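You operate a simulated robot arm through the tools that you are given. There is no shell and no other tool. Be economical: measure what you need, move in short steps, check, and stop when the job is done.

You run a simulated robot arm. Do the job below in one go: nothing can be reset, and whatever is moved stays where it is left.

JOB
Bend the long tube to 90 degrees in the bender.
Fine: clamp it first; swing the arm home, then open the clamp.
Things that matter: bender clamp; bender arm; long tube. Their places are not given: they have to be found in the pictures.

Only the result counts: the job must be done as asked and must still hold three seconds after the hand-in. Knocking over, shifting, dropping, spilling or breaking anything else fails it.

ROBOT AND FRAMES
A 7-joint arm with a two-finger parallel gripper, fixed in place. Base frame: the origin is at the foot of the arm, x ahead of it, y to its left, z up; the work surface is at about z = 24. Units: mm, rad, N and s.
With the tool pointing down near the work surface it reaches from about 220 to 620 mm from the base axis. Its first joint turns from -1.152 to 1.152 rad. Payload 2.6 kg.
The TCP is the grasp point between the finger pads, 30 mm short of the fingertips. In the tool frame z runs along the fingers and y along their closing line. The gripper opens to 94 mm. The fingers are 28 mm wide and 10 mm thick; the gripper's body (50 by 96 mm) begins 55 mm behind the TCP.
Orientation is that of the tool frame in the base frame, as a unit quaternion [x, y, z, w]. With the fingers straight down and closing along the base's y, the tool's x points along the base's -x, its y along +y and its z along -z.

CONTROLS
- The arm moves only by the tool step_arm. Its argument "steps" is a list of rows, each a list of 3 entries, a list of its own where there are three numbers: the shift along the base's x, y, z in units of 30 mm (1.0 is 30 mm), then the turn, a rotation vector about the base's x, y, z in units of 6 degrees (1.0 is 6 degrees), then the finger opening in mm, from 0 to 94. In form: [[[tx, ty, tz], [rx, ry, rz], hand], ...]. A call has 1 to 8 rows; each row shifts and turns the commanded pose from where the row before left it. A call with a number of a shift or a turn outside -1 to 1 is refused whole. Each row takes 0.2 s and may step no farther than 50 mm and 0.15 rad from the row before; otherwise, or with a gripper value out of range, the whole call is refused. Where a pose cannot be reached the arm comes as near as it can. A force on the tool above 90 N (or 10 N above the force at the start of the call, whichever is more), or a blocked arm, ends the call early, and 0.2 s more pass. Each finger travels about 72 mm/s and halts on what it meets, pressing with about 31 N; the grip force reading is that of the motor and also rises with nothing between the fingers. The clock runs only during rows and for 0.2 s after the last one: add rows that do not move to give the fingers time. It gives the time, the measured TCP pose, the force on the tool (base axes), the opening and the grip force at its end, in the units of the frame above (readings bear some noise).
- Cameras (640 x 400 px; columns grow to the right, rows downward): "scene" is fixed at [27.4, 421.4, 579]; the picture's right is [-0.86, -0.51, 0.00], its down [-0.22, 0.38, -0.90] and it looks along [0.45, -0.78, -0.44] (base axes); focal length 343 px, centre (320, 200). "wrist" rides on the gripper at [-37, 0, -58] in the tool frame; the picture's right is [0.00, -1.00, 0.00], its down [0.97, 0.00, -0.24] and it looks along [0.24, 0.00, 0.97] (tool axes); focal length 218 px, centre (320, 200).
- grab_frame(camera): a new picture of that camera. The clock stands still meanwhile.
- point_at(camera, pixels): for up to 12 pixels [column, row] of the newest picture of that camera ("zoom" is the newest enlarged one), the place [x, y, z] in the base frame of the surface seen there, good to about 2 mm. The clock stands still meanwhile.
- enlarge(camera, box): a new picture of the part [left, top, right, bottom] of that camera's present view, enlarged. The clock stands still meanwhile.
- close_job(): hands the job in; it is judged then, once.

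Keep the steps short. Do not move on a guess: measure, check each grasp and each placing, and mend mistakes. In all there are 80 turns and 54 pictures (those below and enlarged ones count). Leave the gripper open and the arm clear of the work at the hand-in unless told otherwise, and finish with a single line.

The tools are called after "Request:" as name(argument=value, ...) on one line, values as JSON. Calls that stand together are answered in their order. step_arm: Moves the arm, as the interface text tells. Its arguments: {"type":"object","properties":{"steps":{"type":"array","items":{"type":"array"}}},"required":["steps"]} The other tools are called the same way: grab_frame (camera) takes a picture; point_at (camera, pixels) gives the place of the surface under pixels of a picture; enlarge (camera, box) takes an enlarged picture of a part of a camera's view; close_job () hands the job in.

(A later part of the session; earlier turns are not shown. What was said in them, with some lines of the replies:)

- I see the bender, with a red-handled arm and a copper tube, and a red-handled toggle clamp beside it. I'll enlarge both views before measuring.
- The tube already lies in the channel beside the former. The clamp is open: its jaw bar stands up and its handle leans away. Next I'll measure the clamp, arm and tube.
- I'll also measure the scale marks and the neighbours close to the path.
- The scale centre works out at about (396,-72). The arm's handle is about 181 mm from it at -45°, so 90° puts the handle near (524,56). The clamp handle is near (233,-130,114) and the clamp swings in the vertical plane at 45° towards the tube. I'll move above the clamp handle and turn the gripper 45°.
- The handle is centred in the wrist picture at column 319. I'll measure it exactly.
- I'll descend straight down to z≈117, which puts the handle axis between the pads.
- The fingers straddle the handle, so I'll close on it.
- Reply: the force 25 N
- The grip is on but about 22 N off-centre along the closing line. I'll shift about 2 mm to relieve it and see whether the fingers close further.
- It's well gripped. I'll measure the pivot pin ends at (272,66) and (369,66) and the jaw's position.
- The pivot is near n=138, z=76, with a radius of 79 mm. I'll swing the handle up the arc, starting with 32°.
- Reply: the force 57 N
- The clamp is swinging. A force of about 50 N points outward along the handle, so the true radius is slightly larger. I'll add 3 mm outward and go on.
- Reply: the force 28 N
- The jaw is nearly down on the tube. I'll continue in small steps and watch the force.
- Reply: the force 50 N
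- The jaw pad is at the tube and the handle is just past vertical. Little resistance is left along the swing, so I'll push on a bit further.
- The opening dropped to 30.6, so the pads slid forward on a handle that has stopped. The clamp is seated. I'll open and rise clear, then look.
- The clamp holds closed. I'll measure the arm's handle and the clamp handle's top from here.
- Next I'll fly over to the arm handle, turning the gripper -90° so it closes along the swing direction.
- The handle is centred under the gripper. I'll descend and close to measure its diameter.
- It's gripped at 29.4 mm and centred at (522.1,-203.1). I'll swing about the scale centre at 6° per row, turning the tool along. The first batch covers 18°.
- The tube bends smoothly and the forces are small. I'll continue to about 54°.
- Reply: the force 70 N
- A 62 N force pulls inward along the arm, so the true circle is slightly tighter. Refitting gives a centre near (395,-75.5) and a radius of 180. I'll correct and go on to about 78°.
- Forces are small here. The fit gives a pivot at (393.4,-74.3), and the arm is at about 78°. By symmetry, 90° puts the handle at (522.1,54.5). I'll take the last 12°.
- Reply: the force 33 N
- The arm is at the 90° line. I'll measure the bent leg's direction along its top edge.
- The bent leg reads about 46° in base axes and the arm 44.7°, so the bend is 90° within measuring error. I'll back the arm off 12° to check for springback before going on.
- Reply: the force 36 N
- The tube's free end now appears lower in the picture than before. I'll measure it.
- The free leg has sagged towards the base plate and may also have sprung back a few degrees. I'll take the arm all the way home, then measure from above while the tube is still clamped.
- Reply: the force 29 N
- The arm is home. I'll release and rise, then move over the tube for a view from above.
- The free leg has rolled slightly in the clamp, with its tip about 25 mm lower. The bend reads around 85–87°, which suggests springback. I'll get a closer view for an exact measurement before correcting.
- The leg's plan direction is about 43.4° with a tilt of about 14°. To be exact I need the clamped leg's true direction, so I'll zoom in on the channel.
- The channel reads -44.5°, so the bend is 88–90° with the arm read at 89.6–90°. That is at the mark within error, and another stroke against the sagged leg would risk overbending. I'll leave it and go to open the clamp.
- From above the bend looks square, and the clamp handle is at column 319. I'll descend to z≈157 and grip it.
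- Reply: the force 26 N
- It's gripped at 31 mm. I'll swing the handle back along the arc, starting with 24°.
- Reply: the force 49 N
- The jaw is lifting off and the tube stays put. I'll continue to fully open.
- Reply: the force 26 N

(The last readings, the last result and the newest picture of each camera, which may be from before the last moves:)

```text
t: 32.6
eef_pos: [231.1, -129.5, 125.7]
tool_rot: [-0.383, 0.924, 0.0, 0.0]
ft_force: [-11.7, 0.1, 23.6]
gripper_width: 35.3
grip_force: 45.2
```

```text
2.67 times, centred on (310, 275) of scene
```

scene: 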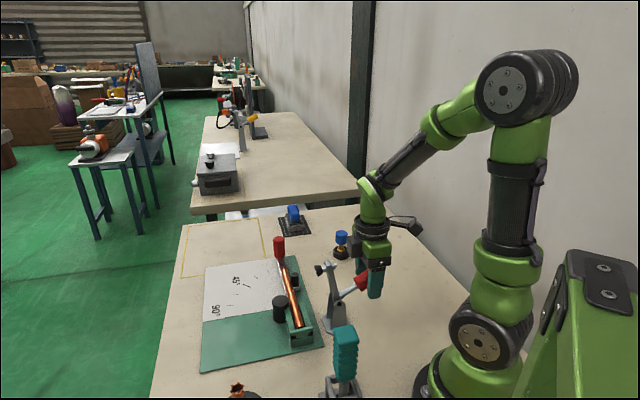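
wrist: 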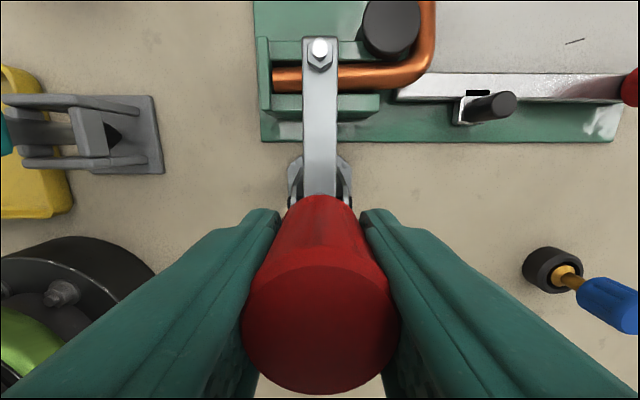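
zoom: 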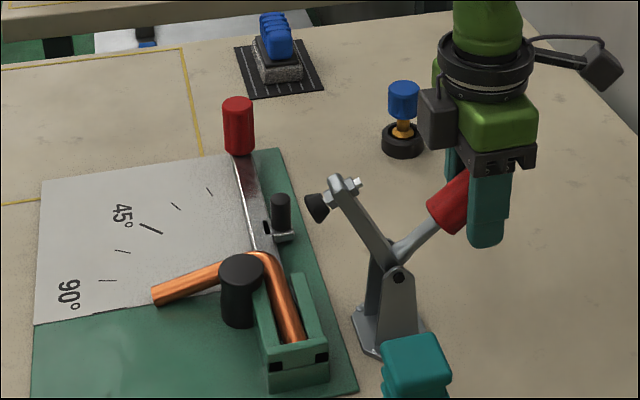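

The bar isn't quite back to its starting lean, so I'll move it a little further.

Request:
step_arm(steps=[[[-0.1, -0.1, -0.27], [0, 0, 0], 15], [[-0.08, -0.08, -0.3], [0, 0, 0], 15], [[0, 0, 0], [0, 0, 0], 15]])

Request:
enlarge(camera="scene", box=[220, 200, 400, 350])

```text
t: 33.4
eef_pos: [224.5, -135.7, 107.1]
tool_rot: [-0.381, 0.925, 0.001, -0.003]
ft_force: [-45.0, -19.3, 35.4]
gripper_width: 34.9
grip_force: 44.2
```

```text
2.67 times, centred on (310, 275) of scene
```

zoom: 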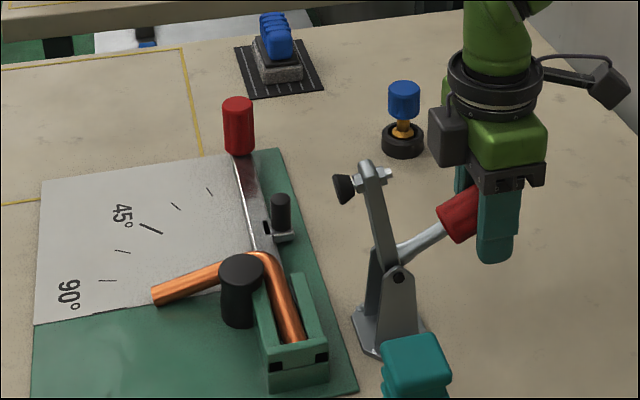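

The clamp is back to its starting pose. I'll open the fingers, rise clear and check.

Request:
step_arm(steps=[[[0, 0, 0], [0, 0, 0], 75], [[0, 0, 0], [0, 0, 0], 75], [[0, 0, 0], [0, 0, 0], 75], [[0, 0, 0.9], [0, 0, 0], 75], [[0, 0, 0.95], [0, 0, 0], 75], [[0, 0, 0.95], [0, 0, 0], 75], [[0, 0, 0.95], [0, 0, 0], 75], [[0, 0, 0.95], [0, 0, 0], 75]])

Request:
grab_frame(camera="scene")

Request:
grab_frame(camera="wrist")

```text
t: 35.2
eef_pos: [228.9, -134.4, 250.5]
tool_rot: [-0.383, 0.924, 0.0, 0.0]
ft_force: [-0.2, -0.6, 0.3]
gripper_width: 74.9
grip_force: 0.1
```

```text
14 pictures are left
```

scene: 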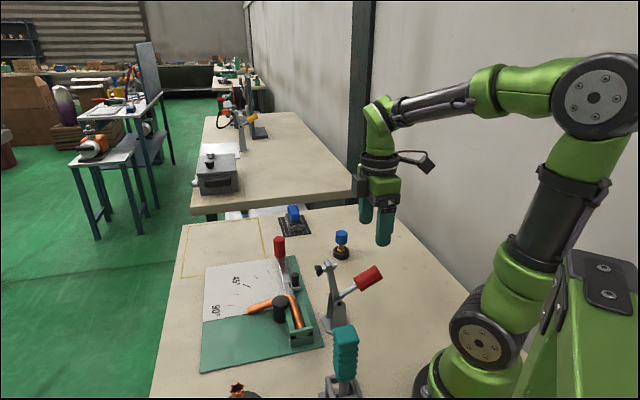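

```text
13 pictures are left
```

wrist: 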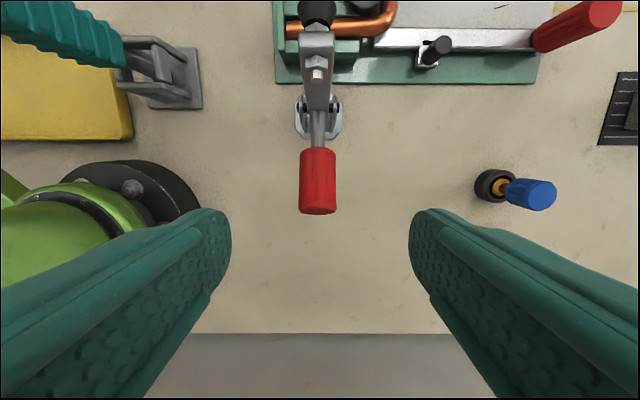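

Everything is in place. For a final exact angle check I'll look down on the tube, now that the clamp is out of the way.

Request:
step_arm(steps=[[[0.78, 0.5, 0], [0, 0, 0], 90], [[0.78, 0.5, 0], [0, 0, 0], 90], [[0.78, 0.5, 0], [0, 0, 0], 90], [[0.78, 0.5, 0], [0, 0, 0], 90], [[0.78, 0.5, 0], [0, 0, 0], 90], [[0.78, 0.5, 0], [0, 0, 0], 90], [[0.78, 0.5, 0], [0, 0, 0], 90], [[0.78, 0.5, 0], [0, 0, 0], 90]])

Request:
enlarge(camera="wrist", box=[240, 110, 400, 270])

```text
t: 37.0
eef_pos: [414.5, -12.9, 248.5]
tool_rot: [-0.384, 0.924, 0.0, 0.0]
ft_force: [-1.0, 0.9, 0.1]
gripper_width: 90.1
grip_force: 0.1
```

```text
2.50 times, centred on (320, 190) of wrist
```

zoom: 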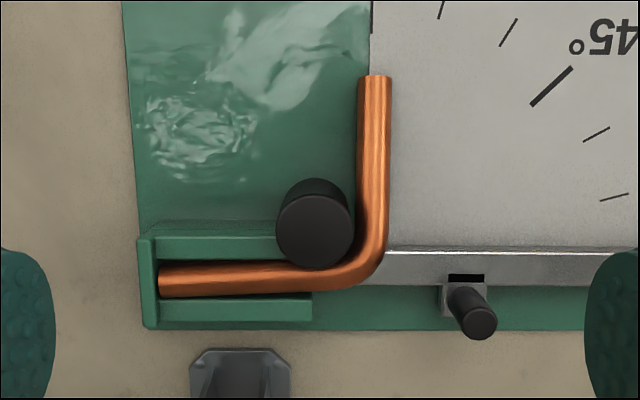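

The clamped leg now sits slightly skewed in the channel. I'll measure both legs in 3D.

Request:
point_at(camera="zoom", pixels=[[375, 85], [374, 110], [374, 135], [373, 160], [373, 185], [372, 205], [170, 280], [195, 279], [220, 278], [245, 277], [270, 276], [295, 275]])

Request:
enlarge(camera="wrist", box=[270, 195, 350, 245])

Request:
enlarge(camera="wrist", box=[310, 140, 390, 190])

```text
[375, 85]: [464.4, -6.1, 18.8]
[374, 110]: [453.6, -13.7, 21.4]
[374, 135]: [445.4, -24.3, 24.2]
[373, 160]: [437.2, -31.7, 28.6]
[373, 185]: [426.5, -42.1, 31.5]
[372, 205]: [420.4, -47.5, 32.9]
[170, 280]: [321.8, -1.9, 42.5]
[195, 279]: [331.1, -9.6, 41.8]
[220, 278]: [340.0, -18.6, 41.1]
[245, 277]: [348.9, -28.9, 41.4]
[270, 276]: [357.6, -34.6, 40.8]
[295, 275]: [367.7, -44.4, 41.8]
```

```text
8.00 times, centred on (310, 220) of wrist
```

zoom: 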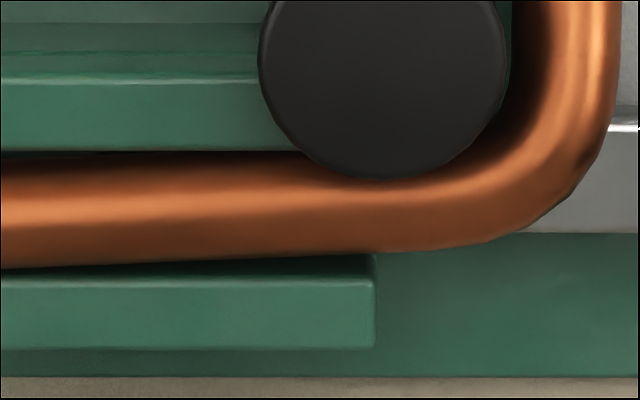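

```text
8.00 times, centred on (350, 165) of wrist
```

zoom: 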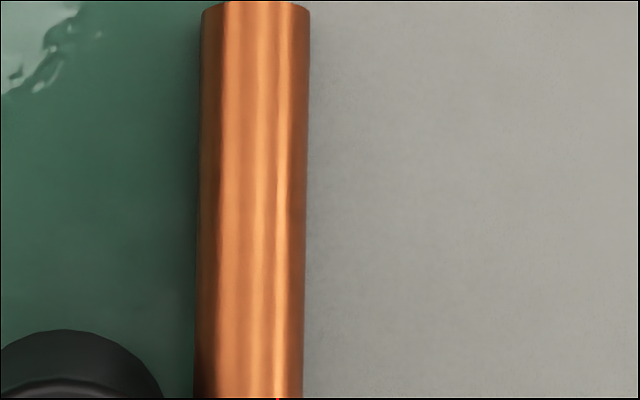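

The 3D result is 86.4° (±0.7), because the fixed leg skewed about 2.8° in the channel during bending. That is short of 90°, so I'll mend it by clamping again and giving the arm a slightly longer, careful stroke with checks. First I'll go back to the clamp handle.

Request:
step_arm(steps=[[[-0.767, -0.489, 0], [0, 0, 0], 70], [[-0.767, -0.489, 0], [0, 0, 0], 70], [[-0.767, -0.489, 0], [0, 0, 0], 70], [[-0.767, -0.489, 0], [0, 0, 0], 70], [[-0.767, -0.489, 0], [0, 0, 0], 70], [[-0.767, -0.489, 0], [0, 0, 0], 70], [[-0.767, -0.489, 0], [0, 0, 0], 70], [[-0.767, -0.489, 0], [0, 0, 0], 70]])

Request:
step_arm(steps=[[[0, 0, -0.88], [0, 0, 0], 70], [[0, 0, -0.88], [0, 0, 0], 65], [[0, 0, -0.88], [0, 0, 0], 65], [[0, 0, -0.88], [0, 0, 0], 65], [[0, 0, -0.86], [0, 0, 0], 65], [[0, 0, 0], [0, 0, 0], 15], [[0, 0, 0], [0, 0, 0], 15], [[0, 0, 0], [0, 0, 0], 15]])

```text
t: 38.8
eef_pos: [230.0, -130.5, 249.0]
tool_rot: [-0.384, 0.924, 0.0, 0.0]
ft_force: [0.0, -0.4, 0.6]
gripper_width: 70.2
grip_force: 0.0
```

```text
t: 40.6
eef_pos: [230.3, -130.6, 116.9]
tool_rot: [-0.382, 0.924, 0.001, -0.001]
ft_force: [-8.8, 8.3, 0.0]
gripper_width: 35.1
grip_force: 44.6
```

Gripped at 35.1 mm. I'll swing it closed along the known arc.

Request:
step_arm(steps=[[[0.148, 0.148, 0.32], [0, 0, 0], 15], [[0.172, 0.172, 0.285], [0, 0, 0], 15], [[0.197, 0.197, 0.25], [0, 0, 0], 15], [[0.22, 0.22, 0.205], [0, 0, 0], 15], [[0.243, 0.243, 0.142], [0, 0, 0], 15], [[0.255, 0.255, 0.09], [0, 0, 0], 15], [[0.26, 0.26, 0.05], [0, 0, 0], 15], [[0.262, 0.262, 0.03], [0, 0, 0], 15]])

Request:
step_arm(steps=[[[0.2, 0.2, -0.01], [0, 0, 0], 15], [[0.12, 0.12, -0.03], [0, 0, 0], 15]])

```text
t: 42.4
eef_pos: [283.1, -77.4, 159.4]
tool_rot: [-0.382, 0.924, 0.002, -0.001]
ft_force: [-19.8, 5.5, 12.4]
gripper_width: 35.0
grip_force: 45.5
```

```text
t: 43.0
eef_pos: [292.1, -69.1, 159.1]
tool_rot: [-0.382, 0.924, 0.001, 0.0]
ft_force: [-28.0, 8.4, 33.8]
gripper_width: 34.3
grip_force: 44.7
```

Request:
step_arm(steps=[[[0.1, 0.1, -0.03], [0, 0, 0], 15], [[0, 0, 0], [0, 0, 0], 15]])

Request:
step_arm(steps=[[[-0.12, -0.12, 0], [0, 0, 0], 70], [[0, 0, 0], [0, 0, 0], 70], [[0, 0, 0], [0, 0, 0], 70], [[0, 0, 0.8], [0, 0, 0], 70], [[0, 0, 0.9], [0, 0, 0], 70], [[0, 0, 0.9], [0, 0, 0], 70]])

Request:
grab_frame(camera="wrist")

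```text
t: 43.6
eef_pos: [296.2, -64.1, 156.6]
tool_rot: [-0.385, 0.923, 0.001, 0.0]
ft_force: [-10.1, 16.7, 1.5]
gripper_width: 26.6
grip_force: 45.3
```

```text
t: 45.0
eef_pos: [292.0, -70.6, 233.8]
tool_rot: [-0.383, 0.924, 0.0, 0.0]
ft_force: [-0.5, -0.3, -0.4]
gripper_width: 70.1
grip_force: 0.0
```

```text
9 pictures are left
```

wrist: 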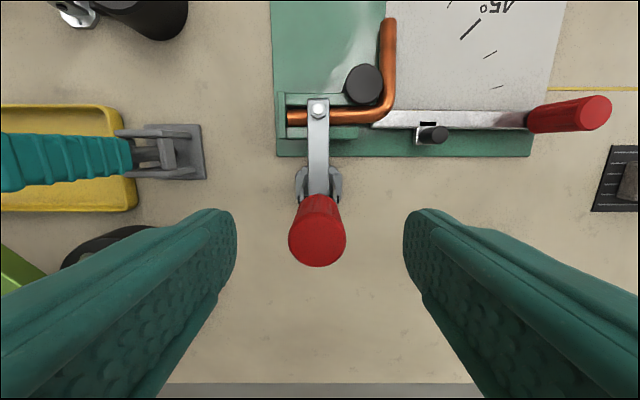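

Clamped again. I'll go back to the arm handle by the same route, and this time descend and grip directly.

Request:
step_arm(steps=[[[0.513, -0.296, 0], [0, 0, -1], 70], [[0.513, -0.296, 0], [0, 0, -1], 70], [[0.513, -0.296, 0], [0, 0, -1], 70], [[0.513, -0.296, 0], [0, 0, -1], 70], [[0.513, -0.296, 0], [0, 0, -1], 70], [[0.513, -0.296, 0], [0, 0, -1], 70], [[0.513, -0.296, 0], [0, 0, -1], 70], [[0.513, -0.296, 0], [0, 0, -1], 70]])

Request:
step_arm(steps=[[[0.513, -0.296, -0.3], [0, 0, -1], 70], [[0.513, -0.296, -0.3], [0, 0, -1], 70], [[0.513, -0.296, -0.3], [0, 0, -1], 70], [[0.513, -0.296, -0.3], [0, 0, -1], 70], [[0.513, -0.296, -0.3], [0, 0, -1], 70], [[0.513, -0.296, -0.3], [0, 0, -1], 70], [[0.513, -0.296, -0.3], [0, 0, -1], 70]])

```text
t: 46.8
eef_pos: [413.8, -139.9, 234.2]
tool_rot: [0.027, 1.0, 0.0, 0.0]
ft_force: [-0.7, 0.2, -0.4]
gripper_width: 70.2
grip_force: 0.1
```

```text
t: 48.4
eef_pos: [522.6, -203.2, 171.9]
tool_rot: [0.383, 0.924, 0.001, 0.0]
ft_force: [-0.1, -0.6, -0.4]
gripper_width: 70.2
grip_force: 0.1
```

I'm over the handle within 1 mm. I'll descend and grip.

Request:
step_arm(steps=[[[0, 0, -0.74], [0, 0, 0], 70], [[0, 0, -0.74], [0, 0, 0], 70], [[0, 0, -0.74], [0, 0, 0], 70], [[0, 0, -0.74], [0, 0, 0], 70], [[0, 0, -0.74], [0, 0, 0], 70], [[0, 0, 0], [0, 0, 0], 15], [[0, 0, 0], [0, 0, 0], 15], [[0, 0, 0], [0, 0, 0], 15]])

```text
t: 50.2
eef_pos: [523.2, -202.3, 61.1]
tool_rot: [0.382, 0.924, 0.0, 0.0]
ft_force: [5.6, -3.6, -6.0]
gripper_width: 29.5
grip_force: 45.1
```

Gripped at 29.5 mm. I'll swing forward to 72°, still short of where the sagged leg would be met.

Request:
step_arm(steps=[[[0.42, 0.47, 0], [0, 0, 1], 15], [[0.37, 0.51, 0], [0, 0, 1], 15], [[0.32, 0.55, 0], [0, 0, 1], 15], [[0.257, 0.58, 0], [0, 0, 1], 15], [[0.19, 0.603, 0], [0, 0, 1], 15], [[0.12, 0.62, 0], [0, 0, 1], 15]])

Request:
step_arm(steps=[[[0.06, 0.633, 0], [0, 0, 1], 15], [[0, 0.633, 0], [0, 0, 1], 15], [[-0.067, 0.633, 0], [0, 0, 1], 15], [[-0.133, 0.62, 0], [0, 0, 1], 15], [[-0.197, 0.603, 0], [0, 0, 1], 15], [[-0.257, 0.58, 0], [0, 0, 1], 15]])

Request:
enlarge(camera="scene", box=[220, 260, 320, 340])

```text
t: 51.6
eef_pos: [572.8, -103.4, 60.2]
tool_rot: [0.079, 0.997, 0.002, -0.001]
ft_force: [-20.3, 5.3, 18.0]
gripper_width: 29.5
grip_force: 45.3
```

```text
t: 53.0
eef_pos: [556.4, 8.6, 60.2]
tool_rot: [-0.235, 0.972, -0.001, 0.0]
ft_force: [2.9, -0.2, 5.6]
gripper_width: 29.3
grip_force: 45.0
```

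```text
5.00 times, centred on (270, 300) of scene
```

zoom: 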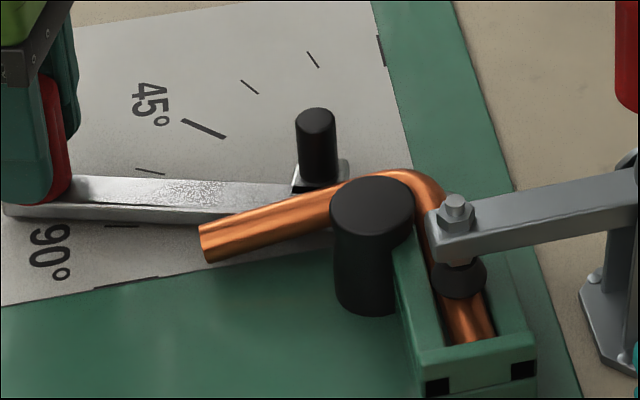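

At 72° the bar is just behind the free leg, with no contact. I'll go on to 78°, then 81°, and read the force.

Request:
step_arm(steps=[[[-0.32, 0.55, 0], [0, 0, 1], 15], [[0, 0, 0], [0, 0, 0], 15]])

Request:
step_arm(steps=[[[-0.18, 0.263, 0], [0, 0, 0.5], 15], [[0, 0, 0], [0, 0, 0], 15]])

Request:
enlarge(camera="scene", box=[220, 260, 320, 340])

```text
t: 53.6
eef_pos: [547.4, 23.5, 59.3]
tool_rot: [-0.287, 0.958, 0.0, 0.0]
ft_force: [4.6, 1.7, -1.7]
gripper_width: 29.5
grip_force: 45.3
```

```text
t: 54.2
eef_pos: [540.4, 32.9, 60.6]
tool_rot: [-0.309, 0.951, 0.0, 0.0]
ft_force: [4.5, 3.9, 0.5]
gripper_width: 29.5
grip_force: 44.8
```

```text
5.00 times, centred on (270, 300) of scene
```

zoom: 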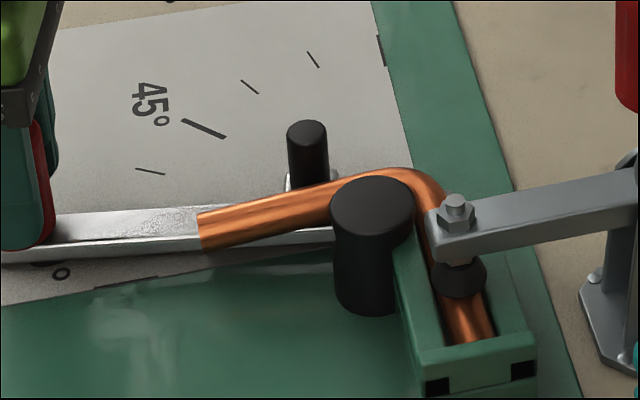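

The leg rode up onto the bar, as in the first bend, so the stroke can be repeated cleanly. The first stroke's roughly 89.7° left 86.4°, so I'll aim for about 93.3°.

Request:
step_arm(steps=[[[-0.397, 0.493, 0], [0, 0, 1], 15], [[-0.22, 0.23, 0], [0, 0, 0.5], 15], [[0, 0, 0], [0, 0, 0], 15]])

Request:
step_arm(steps=[[[-0.253, 0.24, 0], [0, 0, 0.55], 15], [[0, 0, 0], [0, 0, 0], 15]])

Request:
enlarge(camera="scene", box=[220, 260, 320, 340])

```text
t: 55.0
eef_pos: [521.8, 54.6, 61.4]
tool_rot: [-0.383, 0.924, 0.0, 0.0]
ft_force: [0.1, 1.7, 1.9]
gripper_width: 29.6
grip_force: 44.4
```

```text
t: 55.6
eef_pos: [514.6, 63.2, 60.1]
tool_rot: [-0.41, 0.912, 0.0, 0.001]
ft_force: [9.3, 6.5, 3.5]
gripper_width: 29.3
grip_force: 45.1
```

```text
5.00 times, centred on (270, 300) of scene
```

zoom: 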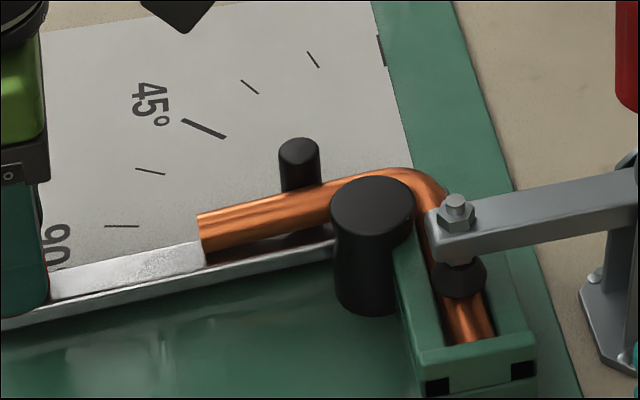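

The arm is at about 93.7°. I'll measure the leg under the roller now.

Request:
point_at(camera="zoom", pixels=[[205, 218], [225, 214], [245, 210], [265, 206], [285, 201], [310, 196], [330, 191], [465, 318], [478, 334], [60, 290], [150, 270], [200, 258]])

```text
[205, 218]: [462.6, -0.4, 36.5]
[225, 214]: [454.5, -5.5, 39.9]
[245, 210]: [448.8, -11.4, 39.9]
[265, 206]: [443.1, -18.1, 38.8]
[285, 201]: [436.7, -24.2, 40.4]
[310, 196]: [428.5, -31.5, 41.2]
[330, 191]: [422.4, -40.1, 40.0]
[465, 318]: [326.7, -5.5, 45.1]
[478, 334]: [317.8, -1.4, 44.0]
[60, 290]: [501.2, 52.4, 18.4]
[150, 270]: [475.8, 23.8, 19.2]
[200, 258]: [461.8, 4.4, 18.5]
```

The leg lags the arm by a constant few degrees. I'll back off to 72° for a direct comparison with the picture taken at the same arm angle before this stroke.

Request:
step_arm(steps=[[[0.253, -0.24, 0], [0, 0, -0.55], 15], [[0.22, -0.23, 0], [0, 0, -0.5], 15], [[0.397, -0.493, 0], [0, 0, -1], 15], [[0.18, -0.263, 0], [0, 0, -0.5], 15], [[0.32, -0.55, 0], [0, 0, -1], 15], [[0, 0, 0], [0, 0, 0], 15], [[0, 0, 0], [0, 0, 0], 15]])

Request:
enlarge(camera="scene", box=[220, 260, 320, 340])

```text
t: 57.2
eef_pos: [555.2, 7.0, 60.1]
tool_rot: [-0.234, 0.972, 0.001, 0.001]
ft_force: [17.4, 10.7, -8.4]
gripper_width: 29.5
grip_force: 44.4
```

```text
5.00 times, centred on (270, 300) of scene
```

zoom: 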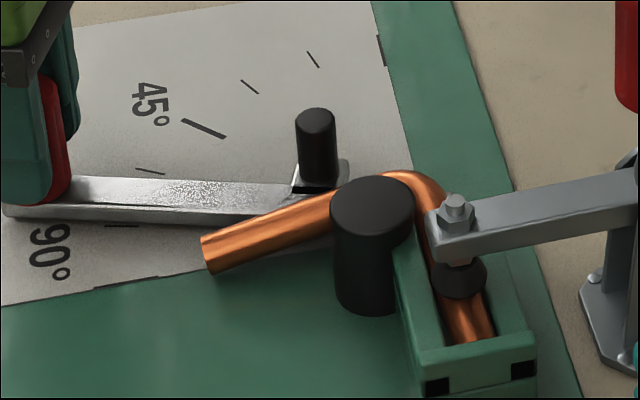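

The leg end has moved on in the bending direction. I'll measure it here, then take the arm home.

Request:
point_at(camera="zoom", pixels=[[208, 242], [228, 235], [248, 228], [268, 221], [288, 214], [308, 207], [325, 201], [465, 318], [478, 334]])

Request:
step_arm(steps=[[[0.257, -0.58, 0], [0, 0, -1], 15], [[0.197, -0.603, 0], [0, 0, -1], 15], [[0.133, -0.62, 0], [0, 0, -1], 15], [[0.067, -0.633, 0], [0, 0, -1], 15], [[0, -0.633, 0], [0, 0, -1], 15], [[-0.06, -0.633, 0], [0, 0, -1], 15]])

Request:
step_arm(steps=[[[-0.12, -0.62, 0], [0, 0, -1], 15], [[-0.19, -0.603, 0], [0, 0, -1], 15], [[-0.257, -0.58, 0], [0, 0, -1], 15], [[-0.32, -0.55, 0], [0, 0, -1], 15], [[-0.37, -0.51, 0], [0, 0, -1], 15], [[-0.42, -0.47, 0], [0, 0, -1], 15], [[0, 0, 0], [0, 0, 0], 15]])

```text
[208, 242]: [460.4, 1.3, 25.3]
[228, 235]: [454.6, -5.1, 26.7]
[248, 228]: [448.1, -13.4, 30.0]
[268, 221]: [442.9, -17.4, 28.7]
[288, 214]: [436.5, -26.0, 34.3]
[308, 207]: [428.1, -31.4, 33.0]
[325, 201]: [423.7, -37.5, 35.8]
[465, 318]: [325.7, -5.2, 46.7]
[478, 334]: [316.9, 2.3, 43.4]
```

```text
t: 58.6
eef_pos: [574.1, -105.0, 60.7]
tool_rot: [0.079, 0.997, 0.0, -0.001]
ft_force: [1.2, 2.9, 8.1]
gripper_width: 29.6
grip_force: 45.1
```

```text
t: 60.2
eef_pos: [523.6, -201.7, 60.9]
tool_rot: [0.383, 0.924, 0.0, -0.001]
ft_force: [-19.3, 11.3, 17.4]
gripper_width: 29.5
grip_force: 44.5
```

The leg's plan direction is now 46.6°, up from about 43.4°, so the bend gained roughly 3°. I'll nudge the arm the last 2 mm home, release, rise and look from above.

Request:
step_arm(steps=[[[-0.06, -0.06, 0], [0, 0, 0], 15], [[0, 0, 0], [0, 0, 0], 70], [[0, 0, 0], [0, 0, 0], 70], [[0, 0, 0], [0, 0, 0], 70], [[0, 0, 0.95], [0, 0, 0], 70], [[0, 0, 0.95], [0, 0, 0], 70], [[0, 0, 0.95], [0, 0, 0], 70], [[0, 0, 0.95], [0, 0, 0], 70]])

Request:
step_arm(steps=[[[0, 0, 0.9], [0, 0, 0.9], 70], [[-0.3, 0.9, 0.8], [0, 0, 1], 70], [[-0.5, 0.9, 0.8], [0, 0, 1], 70], [[-0.5, 0.9, 0], [0, 0, 1], 70], [[-0.5, 0.9, 0], [0, 0, 1], 90], [[-0.6, 0.9, 0], [0, 0, 1], 90], [[-0.6, 0.9, 0], [0, 0, 1], 90], [[-0.6, 0.9, 0], [0, 0, 1], 90]])

```text
t: 62.0
eef_pos: [520.8, -205.7, 172.9]
tool_rot: [0.382, 0.924, 0.0, 0.0]
ft_force: [-0.1, 0.5, -0.5]
gripper_width: 70.2
grip_force: 0.0
```

```text
t: 63.8
eef_pos: [411.2, -16.5, 249.8]
tool_rot: [-0.022, 1.0, 0.0, 0.0]
ft_force: [0.7, -0.3, 1.1]
gripper_width: 89.9
grip_force: 0.0
```

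I'll finish the turn to the same viewing pose as the earlier measurement.

Request:
step_arm(steps=[[[0.014, 0.015, 0], [0, 0, 0.885], 90], [[0.014, 0.015, 0], [0, 0, 0.885], 90], [[0.014, 0.015, 0], [0, 0, 0.885], 90], [[0.014, 0.015, 0], [0, 0, 0.885], 90], [[0.014, 0.015, 0], [0, 0, 0.885], 90], [[0.014, 0.015, 0], [0, 0, 0.885], 90], [[0.014, 0.015, 0], [0, 0, 0.885], 90], [[0.014, 0.015, 0], [0, 0, 0.885], 90]])

Request:
enlarge(camera="wrist", box=[260, 130, 370, 240])

```text
t: 65.6
eef_pos: [417.0, -14.2, 249.6]
tool_rot: [-0.383, 0.924, 0.0, 0.0]
ft_force: [0.2, -0.4, 0.0]
gripper_width: 90.1
grip_force: 0.0
```

```text
3.64 times, centred on (315, 185) of wrist
```

zoom: 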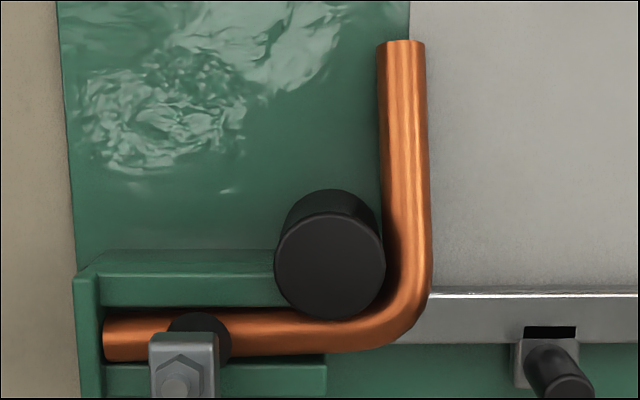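

Request:
point_at(camera="zoom", pixels=[[401, 55], [402, 85], [404, 115], [405, 145], [406, 175], [407, 205], [115, 338], [140, 337], [240, 332], [265, 331], [290, 330], [315, 329]])

Request:
enlarge(camera="wrist", box=[250, 200, 330, 250])

```text
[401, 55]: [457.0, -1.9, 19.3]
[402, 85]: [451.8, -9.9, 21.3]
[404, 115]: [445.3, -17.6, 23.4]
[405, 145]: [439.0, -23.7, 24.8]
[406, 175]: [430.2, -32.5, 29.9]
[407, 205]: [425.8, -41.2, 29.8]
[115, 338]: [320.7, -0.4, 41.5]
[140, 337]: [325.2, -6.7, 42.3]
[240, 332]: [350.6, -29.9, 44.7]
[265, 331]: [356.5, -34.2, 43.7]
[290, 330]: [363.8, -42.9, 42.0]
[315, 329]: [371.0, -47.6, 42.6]
```

```text
8.00 times, centred on (290, 225) of wrist
```

zoom: 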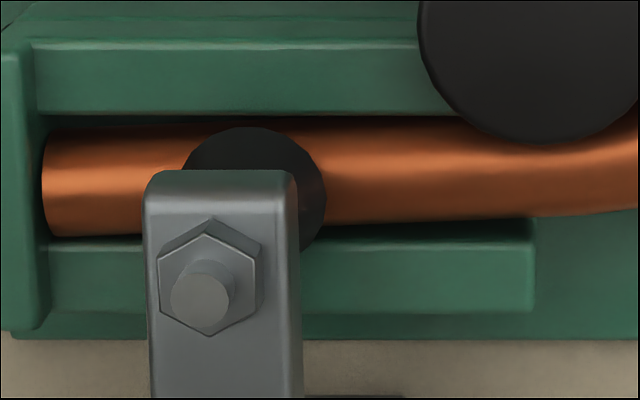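

Edge geometry now gives the clamped leg at +2.8° skew and the free leg leaning -2.6°, so the bend is 89.8° (±1). The arm is home, so I'll open the clamp.

Request:
step_arm(steps=[[[-0.578, -0.2825, 0], [0, 0, 0], 70], [[-0.578, -0.2825, 0], [0, 0, 0], 70], [[-0.578, -0.2825, 0], [0, 0, 0], 70], [[-0.578, -0.2825, 0], [0, 0, 0], 70], [[-0.578, -0.2825, 0], [0, 0, 0], 70], [[-0.578, -0.2825, 0], [0, 0, 0], 70], [[-0.578, -0.2825, 0], [0, 0, 0], 70], [[-0.578, -0.2825, 0], [0, 0, 0], 70]])

Request:
step_arm(steps=[[[0, 0, -0.63], [0, 0, 0], 70], [[0, 0, -0.63], [0, 0, 0], 70], [[0, 0, -0.63], [0, 0, 0], 70], [[0, 0, -0.63], [0, 0, 0], 70], [[0, 0, -0.6], [0, 0, 0], 70], [[0, 0, 0], [0, 0, 0], 15], [[0, 0, 0], [0, 0, 0], 15], [[0, 0, 0], [0, 0, 0], 15]])

```text
t: 67.4
eef_pos: [278.9, -80.4, 248.5]
tool_rot: [-0.382, 0.924, 0.0, 0.0]
ft_force: [0.9, 0.9, 0.5]
gripper_width: 70.0
grip_force: 0.0
```

```text
t: 69.2
eef_pos: [278.4, -81.1, 155.7]
tool_rot: [-0.383, 0.924, -0.002, 0.001]
ft_force: [31.4, -21.8, -28.6]
gripper_width: 30.9
grip_force: 44.8
```

Gripped at 30.9 mm, as before. I'll swing the clamp open along the same arc as last time.

Request:
step_arm(steps=[[[-0.262, -0.262, -0.02], [0, 0, 0], 15], [[-0.255, -0.255, -0.067], [0, 0, 0], 15], [[-0.245, -0.245, -0.117], [0, 0, 0], 15], [[-0.231, -0.231, -0.1], [0, 0, 0], 15]])

Request:
step_arm(steps=[[[-0.212, -0.212, -0.217], [0, 0, 0], 15], [[-0.189, -0.189, -0.257], [0, 0, 0], 15], [[-0.16, -0.16, -0.29], [0, 0, 0], 15], [[-0.1, -0.1, -0.27], [0, 0, 0], 15], [[-0.08, -0.08, -0.3], [0, 0, 0], 15], [[0, 0, 0], [0, 0, 0], 15]])

Request:
enlarge(camera="scene", box=[220, 200, 400, 350])

```text
t: 70.2
eef_pos: [249.5, -112.1, 147.7]
tool_rot: [-0.381, 0.925, 0.0, 0.001]
ft_force: [15.6, 8.6, 11.5]
gripper_width: 34.8
grip_force: 44.8
```

```text
t: 71.6
eef_pos: [225.4, -135.6, 107.3]
tool_rot: [-0.382, 0.924, -0.001, 0.0]
ft_force: [-25.7, -31.5, 39.5]
gripper_width: 35.2
grip_force: 45.1
```

```text
2.67 times, centred on (310, 275) of scene
```

zoom: 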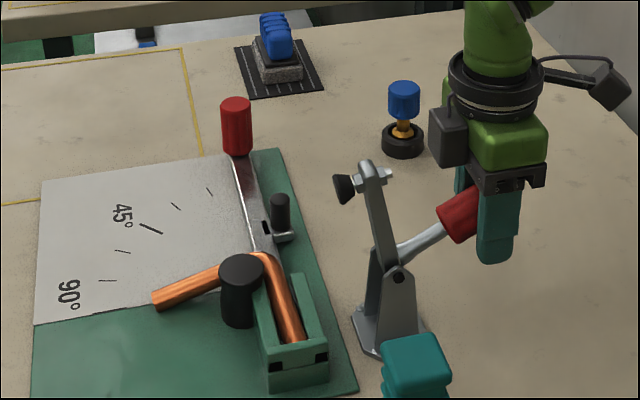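

The clamp is fully open and the arm is home. I'll release, rise clear and take a last look.

Request:
step_arm(steps=[[[0, 0, 0], [0, 0, 0], 75], [[0, 0, 0], [0, 0, 0], 75], [[0, 0, 0], [0, 0, 0], 75], [[0, 0, 0.9], [0, 0, 0], 75], [[0, 0, 0.95], [0, 0, 0], 75], [[0, 0, 0.95], [0, 0, 0], 90], [[0, 0, 0.95], [0, 0, 0], 90], [[0, 0, 0.95], [0, 0, 0], 90]])

Request:
grab_frame(camera="scene")

```text
t: 73.4
eef_pos: [224.6, -133.7, 248.5]
tool_rot: [-0.383, 0.924, 0.0, 0.0]
ft_force: [0.3, -0.2, 0.4]
gripper_width: 90.2
grip_force: 0.1
```

```text
1 pictures are left
```

scene: 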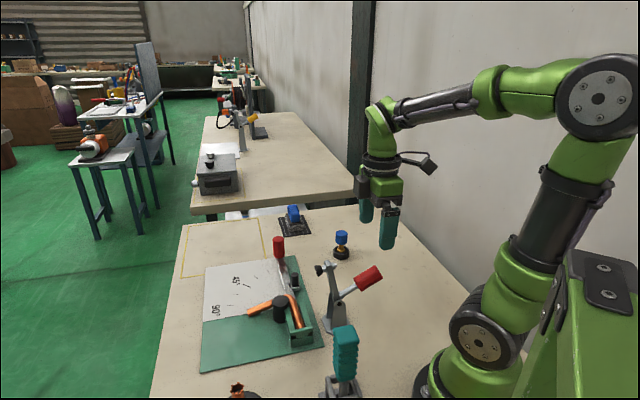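

The tube is bent, the arm is home, the clamp is open, nothing else has moved, and the gripper is open and clear. I'm handing in.

Request:
close_job()

```text
The job is handed in.
```

The long tube is bent to about 90° (measured 89.8°, ±1°) after a second, slightly longer stroke because the first left it at 86.4°; the bender arm is home, the clamp is open, and the gripper is open and clear.
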